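You operate a simulated robot arm through the tools that you are given. There is no shell and no other tool. Be economical: measure what you need, move in short steps, check, and stop when the job is done.

You run a simulated robot arm. Do the job below in one go: nothing can be reset, and whatever is moved stays where it is left.

TASK
Press the power button of the radio to switch it off.
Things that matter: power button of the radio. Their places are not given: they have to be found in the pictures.

Only the result counts: the job must be done as asked and must still hold three seconds after the hand-in. Knocking over, shifting, dropping, spilling or breaking anything else fails it.

THE ROBOT
A 7-joint arm with a two-finger parallel gripper, fixed in place. Base frame: the origin is at the foot of the arm, x ahead of it, y to its left, z up; the work surface is at about z = 0. Readings come in cm, degrees, newtons and seconds.
With the tool pointing down near the work surface it reaches from about 24 to 62 cm from the base axis. Its first joint turns from -66.0 to 66.0 degrees. Payload 2.6 kg.
The tool frame sits at the grasp point between the pads (the TCP): z along the fingers, y along the line on which they close. The tips reach 3 cm beyond it. Largest opening 9.4 cm; finger width 2.8, thickness 1; the body of the gripper, 5 by 9.6 cm, starts 5.5 cm behind the TCP.
Orientation is told as [roll, pitch, yaw] about the base's x, y, z axes, in that order, counted from this pose: with the fingers straight down and closing along the base's y, the tool's x points along the base's -x, its y along +y and its z along -z.

THE INTERFACE
- The arm moves only by the tool jog_arm. Its argument "deltas" is a list of rows, each an object of numbers (a shift or turn left out is 0, a gripper value left out holds the last): "x", "y", "z": the shift along the base's x, y, z in cm; "ax", "ay", "az": the turn, a rotation vector about the base's x, y, z in degrees. In form: [{"x": .., "y": .., "z": .., "ax": .., "ay": .., "az": ..}, ...]. A call has 1 to 10 rows; each row shifts and turns the commanded pose from where the row before left it. "jaw" is the closure in counts, from 0 (fully open) to 255 (shut), set as the call begins (left out, the last holds). Each row takes 0.2 s and may step no farther than 5 cm and 8.6 degrees from the row before; otherwise, or with a gripper value out of range, the whole call is refused. A pose out of reach is approached as far as the arm can. The call stops where the force on the tool passes 40 N (or 10 N more than at its start, if that is more) or the arm is blocked; 0.2 s more then pass. The fingers move at their own pace (about 7.2 cm/s each) and stop on an object; they squeeze with about 31 N. The grip force told is the motor's: it shows also when the fingers shut on nothing. Time passes only in rows, and 0.2 s behind the last, so rows that do not move let the fingers close. It gives the time, the measured TCP pose, the force on the tool (base axes), the opening and the grip force at its end, in the units of the frame above (readings bear some noise), and new pictures: "show" is both (left out), scene, wrist or none.
- Cameras (640 x 400 px; columns grow to the right, rows downward): "scene" is fixed at [5.66, 46.84, 54.97]; the picture's right is [-0.39, -0.92, 0.00], its down [-0.64, 0.27, -0.72] and it looks along [0.66, -0.28, -0.69] (base axes); focal length 337 px, centre (320, 200). "wrist" rides on the gripper at [7.6, 1.4, -10.2] in the tool frame; the picture's right is [-0.18, 0.98, 0.00], its down [-0.75, -0.14, -0.64] and it looks along [-0.63, -0.12, 0.77] (tool axes); focal length 243 px, centre (320, 200).
- point_at(camera, pixels): for up to 12 pixels [column, row] of the newest picture of that camera ("zoom" is the newest enlarged one), the place [x, y, z] in the base frame of the surface seen there, good to about 0.3 cm. The clock stands still meanwhile.
- enlarge(camera, box): a new picture of the part [left, top, right, bottom] of that camera's present view, enlarged. The clock stands still meanwhile.
- sign_off(): hands the job in; it is judged then, once.

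Go step by step. Measure first, check grasps and placings, and put right what went wrong. The budget is 60 turns and 170 pictures, counting those below and the enlarged ones. Unless the task says otherwise, let go and move clear before handing in, and close with one line.

The tools are called after "Request:" by a JSON object that holds its "fn" and its "kwargs". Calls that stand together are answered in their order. jog_arm: Moves the arm, as the interface text tells. Its arguments: {"type":"object","properties":{"deltas":{"type":"array","items":{"type":"object","properties":{"x":{"type":"number"},"y":{"type":"number"},"z":{"type":"number"},"ax":{"type":"number"},"ay":{"type":"number"},"az":{"type":"number"}}}},"jaw":{"type":"number"},"show":{"type":"string","enum":["both","scene","wrist","none"]}},"required":["deltas"]} The other tools are called the same way: point_at (camera, pixels) gives the place of the surface under pixels of a picture; enlarge (camera, box) takes an enlarged picture of a part of a camera's view; sign_off () hands the job in.

At the start:

```text
clock: 0.0
eef_pos: [27.79, 26.22, 20.91]
tool_rot: [0.0, -0.1, -0.1]
wrist_force: [0.3, -0.2, 0.1]
opening: 9.42
gripper_force: 0.1
```

scene: 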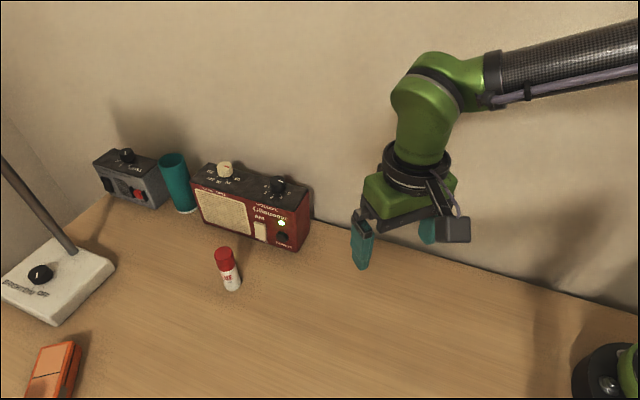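
wrist: 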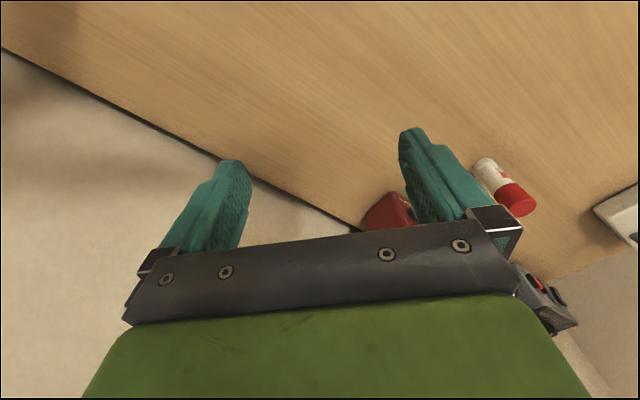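

The radio is the red box around (250,205) in the scene picture; I enlarge it to read its labels.

Request:
{"fn": "enlarge", "kwargs": {"camera": "scene", "box": [180, 145, 320, 255]}}

Request:
{"fn": "enlarge", "kwargs": {"camera": "scene", "box": [240, 190, 320, 255]}}

```text
3.64 times, centred on (250, 200) of scene
```

zoom: 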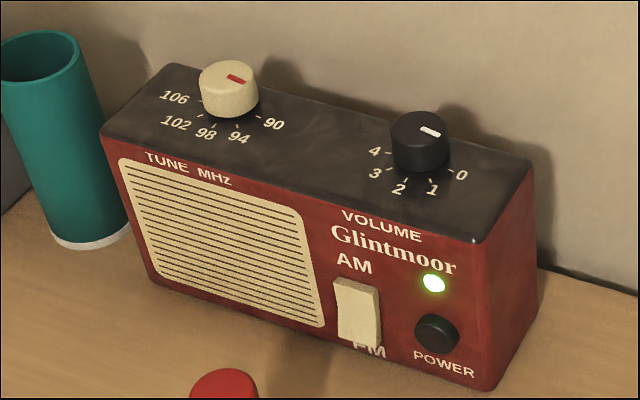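

```text
6.15 times, centred on (280, 222) of scene
```

zoom: 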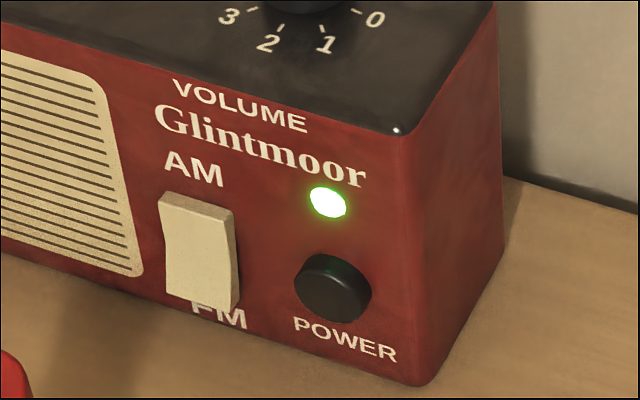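

The black round POWER button is at zoom (330,288) with the green LED lit above it. I measure the button, face corners and surroundings.

Request:
{"fn": "point_at", "kwargs": {"camera": "zoom", "pixels": [[328, 290], [350, 268], [328, 203], [405, 150], [420, 375], [385, 250], [150, 100], [200, 250], [270, 260], [495, 20], [345, 345]]}}

Request:
{"fn": "point_at", "kwargs": {"camera": "scene", "pixels": [[193, 187], [223, 252], [232, 290], [172, 158], [186, 210], [279, 180], [225, 163], [400, 262], [340, 228]]}}

```text
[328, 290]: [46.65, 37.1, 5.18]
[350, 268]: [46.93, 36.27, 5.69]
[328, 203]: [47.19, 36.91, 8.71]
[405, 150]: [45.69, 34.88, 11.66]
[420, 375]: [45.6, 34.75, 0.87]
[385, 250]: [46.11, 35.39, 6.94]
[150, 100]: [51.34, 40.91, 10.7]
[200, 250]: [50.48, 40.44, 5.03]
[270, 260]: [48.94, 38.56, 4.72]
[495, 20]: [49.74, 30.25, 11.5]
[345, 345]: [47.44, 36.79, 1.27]
```

```text
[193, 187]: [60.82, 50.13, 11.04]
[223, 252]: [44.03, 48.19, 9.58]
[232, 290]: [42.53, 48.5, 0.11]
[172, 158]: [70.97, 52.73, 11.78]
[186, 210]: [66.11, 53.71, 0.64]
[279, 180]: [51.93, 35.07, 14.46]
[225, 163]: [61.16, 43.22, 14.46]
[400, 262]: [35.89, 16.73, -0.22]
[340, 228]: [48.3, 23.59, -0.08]
```

The button face is at about (46.65, 37.1, 5.2). The front face's outward normal is about (-0.7, 0.7, 0), and the spray can near (43, 48.3) has to be avoided. I'll close the fingers, move high above the standoff point, yaw -45° and tilt 20° so the tips lead.

Request:
{"fn": "jog_arm", "kwargs": {"deltas": [{"x": 2.5, "y": 2.4, "az": -7.5}, {"x": 2.5, "y": 2.4, "az": -7.5}, {"x": 2.5, "y": 2.4, "az": -7.5}, {"x": 2.5, "y": 2.4, "az": -7.5}, {"x": 2.5, "y": 2.4, "az": -7.5}, {"x": 2.5, "y": 2.4, "az": -7.5}, {"ax": -4.7, "ay": -4.7}, {"ax": -4.7, "ay": -4.7}, {"ax": -4.7, "ay": -4.7}, {}], "jaw": 255}}

```text
clock: 2.2
eef_pos: [42.62, 40.71, 20.78]
tool_rot: [0.0, -19.9, -45.1]
wrist_force: [1.0, 0.1, -0.7]
opening: 0.0
gripper_force: 31.0
```

scene: 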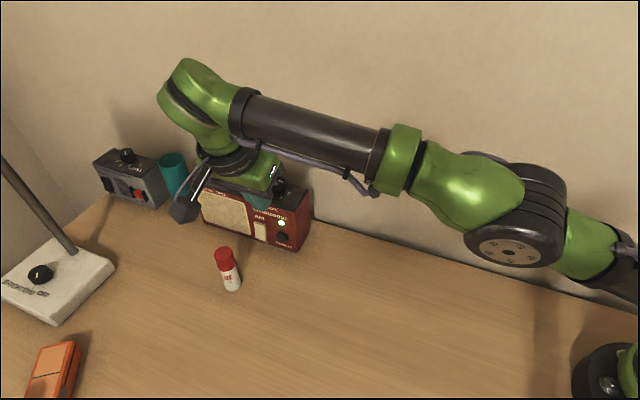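
wrist: 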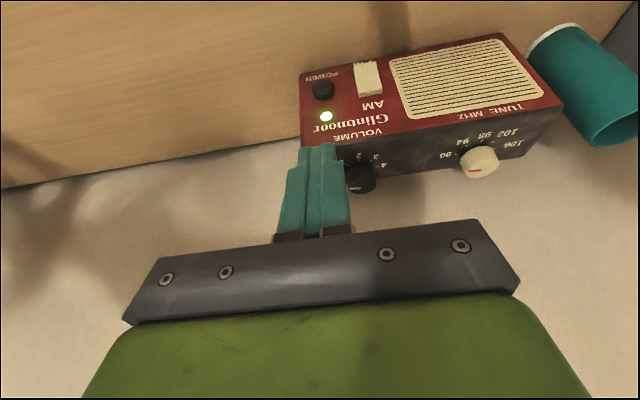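

Pose is as intended and the wrist camera sees the button at (323,90). I measure it again from this view.

Request:
{"fn": "point_at", "kwargs": {"camera": "wrist", "pixels": [[323, 88], [323, 84], [320, 92], [326, 117], [345, 90], [306, 95], [345, 125], [368, 75]]}}

Request:
{"fn": "enlarge", "kwargs": {"camera": "wrist", "box": [270, 50, 400, 180]}}

Request:
{"fn": "point_at", "kwargs": {"camera": "scene", "pixels": [[224, 249], [280, 237], [283, 236]]}}

```text
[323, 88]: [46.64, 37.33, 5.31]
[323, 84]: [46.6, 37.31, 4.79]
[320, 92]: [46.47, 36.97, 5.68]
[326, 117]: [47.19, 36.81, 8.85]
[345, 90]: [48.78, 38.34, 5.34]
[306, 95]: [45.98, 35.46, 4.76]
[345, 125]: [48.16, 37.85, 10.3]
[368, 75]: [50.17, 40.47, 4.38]
```

```text
3.08 times, centred on (335, 115) of wrist
```

zoom: 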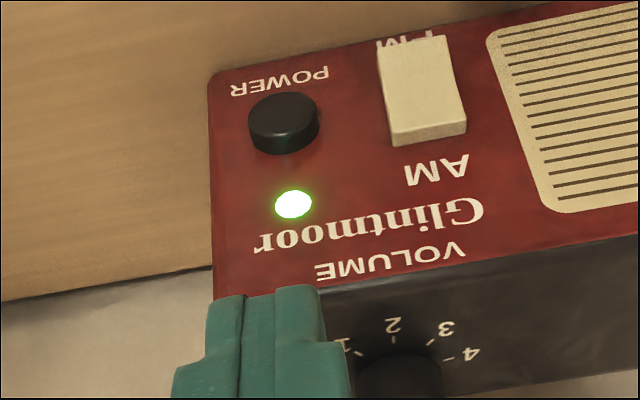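

```text
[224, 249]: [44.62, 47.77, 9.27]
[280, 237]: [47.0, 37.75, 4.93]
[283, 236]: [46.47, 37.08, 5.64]
```

Button face centre is about (46.6, 37.3, 5.0), so the tips are about 2.9 cm in front of it. I descend vertically.

Request:
{"fn": "jog_arm", "kwargs": {"deltas": [{"x": 0.3, "y": 0.3, "z": -3}, {"z": -3}, {"z": -3}, {"z": -2.4}, {"z": -2}, {}]}}

```text
clock: 3.6
eef_pos: [43.03, 41.0, 7.35]
tool_rot: [0.1, -19.9, -45.0]
wrist_force: [0.1, 0.0, -0.3]
opening: 0.0
gripper_force: 31.2
```

scene: 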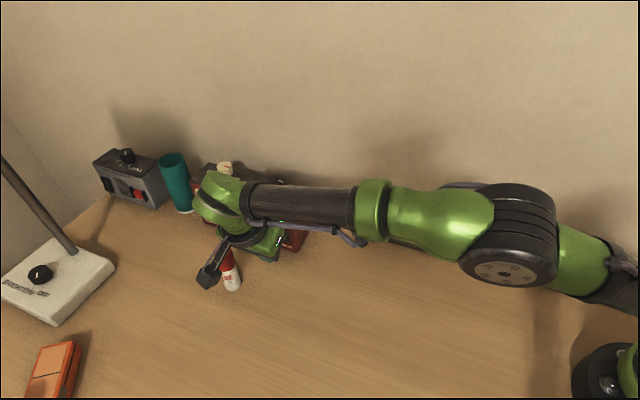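
wrist: 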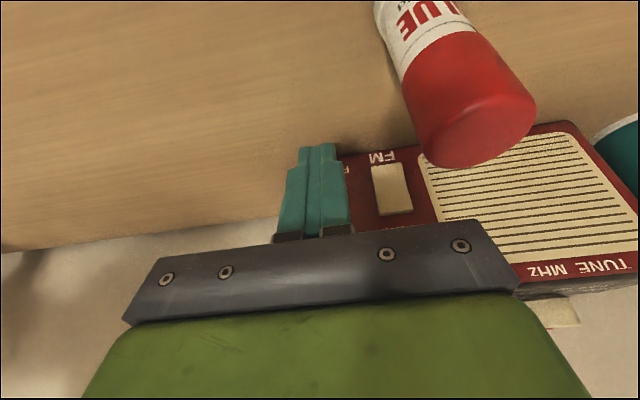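

The can is untouched and the tips are lined up in front of the button. I advance 2.2 cm, stopping short of contact.

Request:
{"fn": "jog_arm", "kwargs": {"deltas": [{"x": 0.5, "y": -0.5}, {"x": 0.5, "y": -0.5}, {"x": 0.35, "y": -0.35}, {"x": 0.2, "y": -0.2}, {}]}}

```text
clock: 4.8
eef_pos: [44.61, 39.37, 7.44]
tool_rot: [-0.1, -19.9, -45.0]
wrist_force: [0.7, -0.4, -1.1]
opening: 0.0
gripper_force: 31.0
```

scene: 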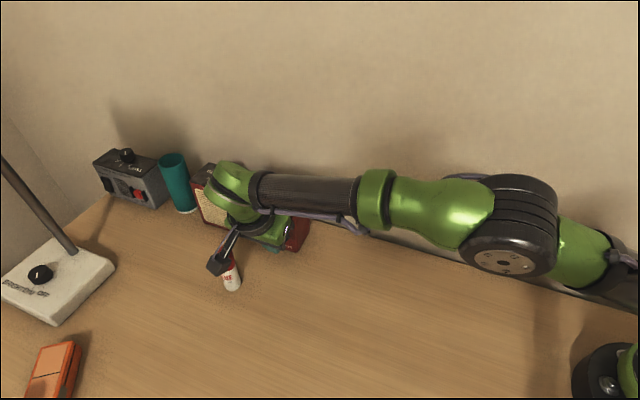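
wrist: 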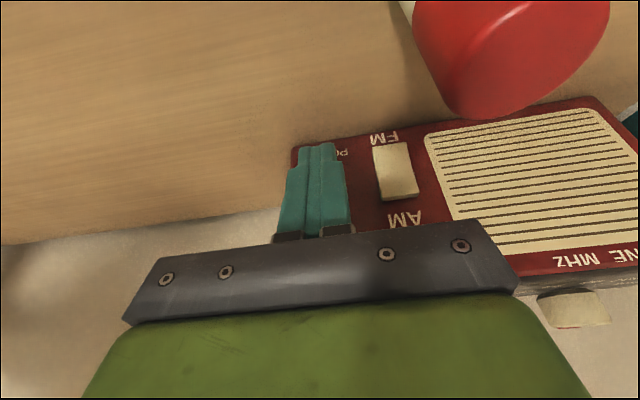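

No contact yet. I go on in small steps, watching the force.

Request:
{"fn": "jog_arm", "kwargs": {"deltas": [{"x": 0.14, "y": -0.14}, {"x": 0.14, "y": -0.14}, {"x": 0.14, "y": -0.14}, {}], "show": "none"}}

```text
clock: 5.8
eef_pos: [45.05, 38.96, 7.43]
tool_rot: [0.0, -19.9, -45.0]
wrist_force: [-0.1, -0.5, 1.1]
opening: 0.0
gripper_force: 31.0
```

Request:
{"fn": "jog_arm", "kwargs": {"deltas": [{"x": 0.1, "y": -0.1}, {"x": 0.1, "y": -0.1}, {}], "show": "wrist"}}

```text
clock: 6.6
eef_pos: [45.22, 38.88, 7.43]
tool_rot: [-0.1, -19.9, -45.0]
wrist_force: [-0.7, 0.1, 1.3]
opening: 0.0
gripper_force: 31.1
```

wrist: 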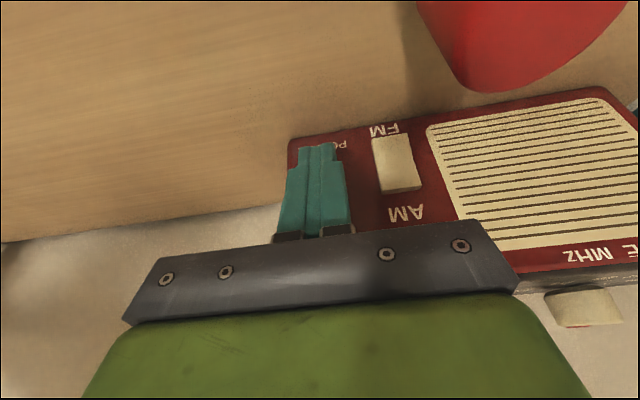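

Still no clear contact; the finger tips seem to be tapered. I continue in small steps.

Request:
{"fn": "jog_arm", "kwargs": {"deltas": [{"x": 0.1, "y": -0.1}, {"x": 0.1, "y": -0.1}, {}], "show": "none"}}

Request:
{"fn": "jog_arm", "kwargs": {"deltas": [{"x": 0.1, "y": -0.1}, {"x": 0.1, "y": -0.1}, {}], "show": "wrist"}}

```text
clock: 7.4
eef_pos: [45.37, 38.78, 7.41]
tool_rot: [0.0, -19.9, -45.0]
wrist_force: [-3.1, 3.2, 1.3]
opening: 0.0
gripper_force: 31.2
```

```text
clock: 8.2
eef_pos: [45.65, 38.52, 7.35]
tool_rot: [0.0, -19.8, -45.1]
wrist_force: [-3.3, 1.6, -0.6]
opening: 0.0
gripper_force: 30.9
```

wrist: 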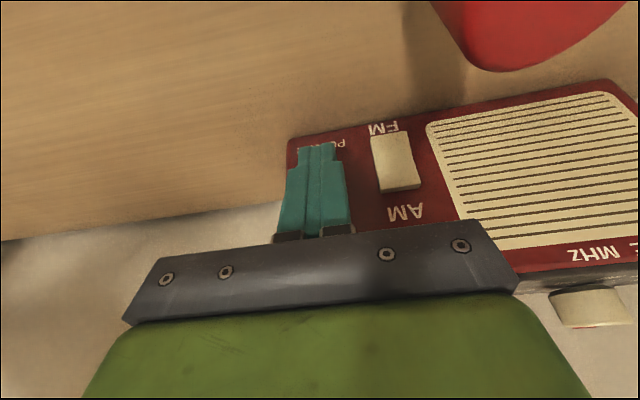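

Contact force of about 4 N appeared and then levelled off as the tips moved on, as with a button going in. I back off and check the LED before pressing any further.

Request:
{"fn": "jog_arm", "kwargs": {"deltas": [{"x": -0.5, "y": 0.5}, {"x": -0.7, "y": 0.7}, {"x": -0.7, "y": 0.7}, {"x": -0.7, "y": 0.7}, {"z": 3}, {"z": 4}, {"z": 4}, {}]}}

Request:
{"fn": "enlarge", "kwargs": {"camera": "wrist", "box": [270, 50, 400, 180]}}

```text
clock: 10.0
eef_pos: [42.97, 40.9, 18.37]
tool_rot: [0.1, -20.0, -45.0]
wrist_force: [-0.6, 0.0, -0.1]
opening: 0.01
gripper_force: 31.0
```

scene: 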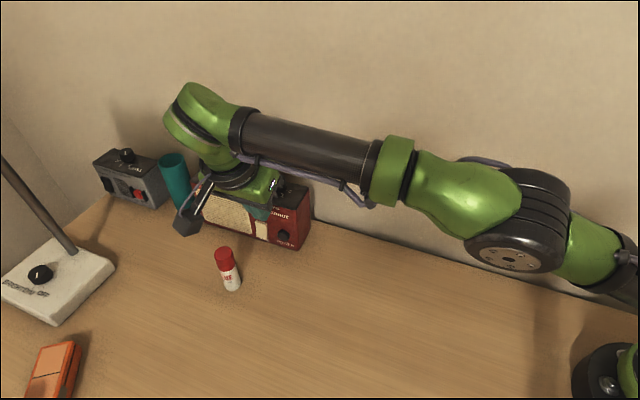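
wrist: 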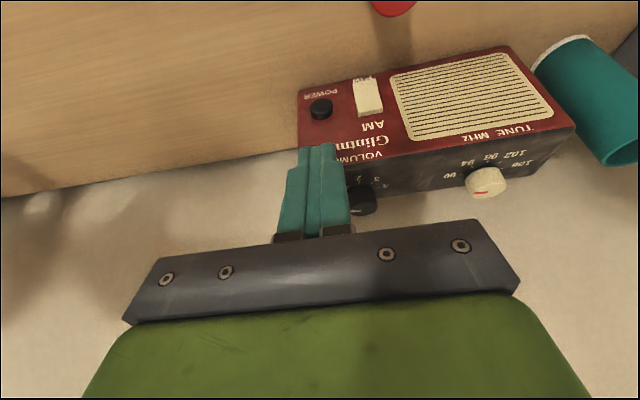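

```text
3.08 times, centred on (335, 115) of wrist
```

zoom: 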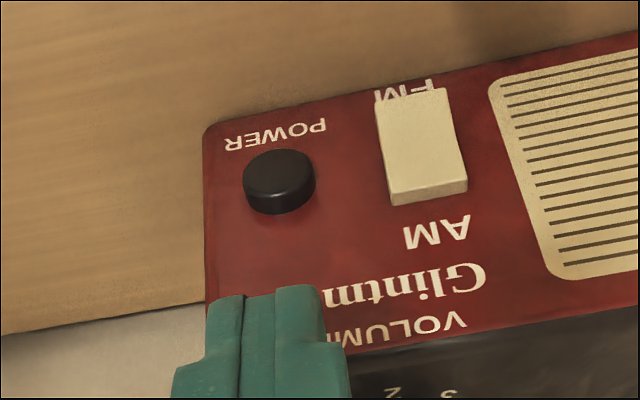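

The LED could be hidden behind the finger in the wrist view, so I check it in the scene view.

Request:
{"fn": "jog_arm", "kwargs": {"deltas": [{"x": -1, "y": 1, "z": 3}, {"x": -2, "y": 0, "z": 3}, {"x": -3}, {}], "show": "none"}}

Request:
{"fn": "enlarge", "kwargs": {"camera": "scene", "box": [180, 145, 320, 255]}}

Request:
{"fn": "enlarge", "kwargs": {"camera": "wrist", "box": [240, 30, 440, 180]}}

```text
clock: 11.0
eef_pos: [36.47, 41.97, 24.05]
tool_rot: [0.0, -19.9, -45.0]
wrist_force: [0.4, 0.2, 0.8]
opening: 0.0
gripper_force: 30.7
out of reach, approached as far as the arm can: row 1
```

```text
3.64 times, centred on (250, 200) of scene
```

zoom: 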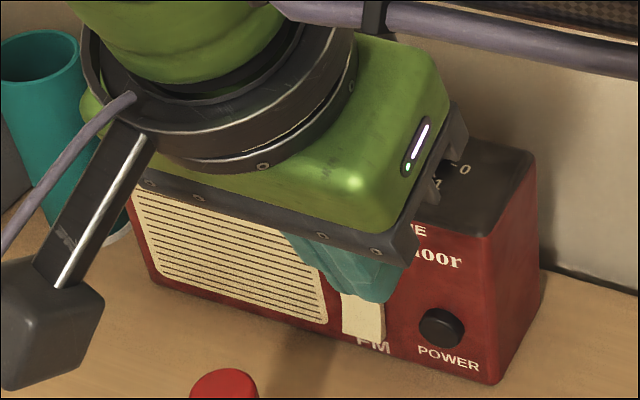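

```text
2.67 times, centred on (340, 105) of wrist
```

zoom: 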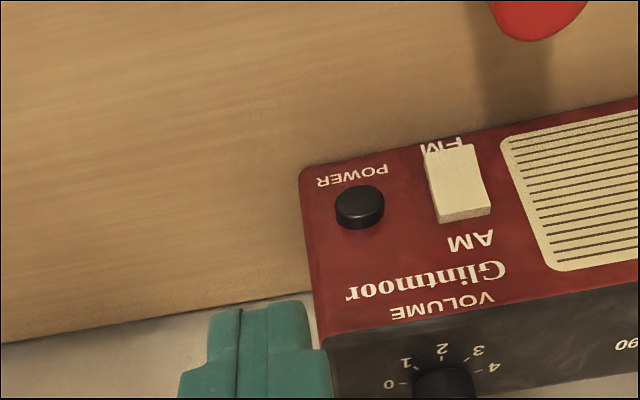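

The green LED has gone dark: nothing is lit above POWER in either view. The arm is clear and the can and cup are where they were, so I hand in.

Request:
{"fn": "sign_off", "kwargs": {}}

```text
The job is handed in.
```

I pressed the radio's power button once and its green light went out, so it is switched off. The press nudged the radio back by about 0.3 cm (judged from the pictures), and nothing else was moved.
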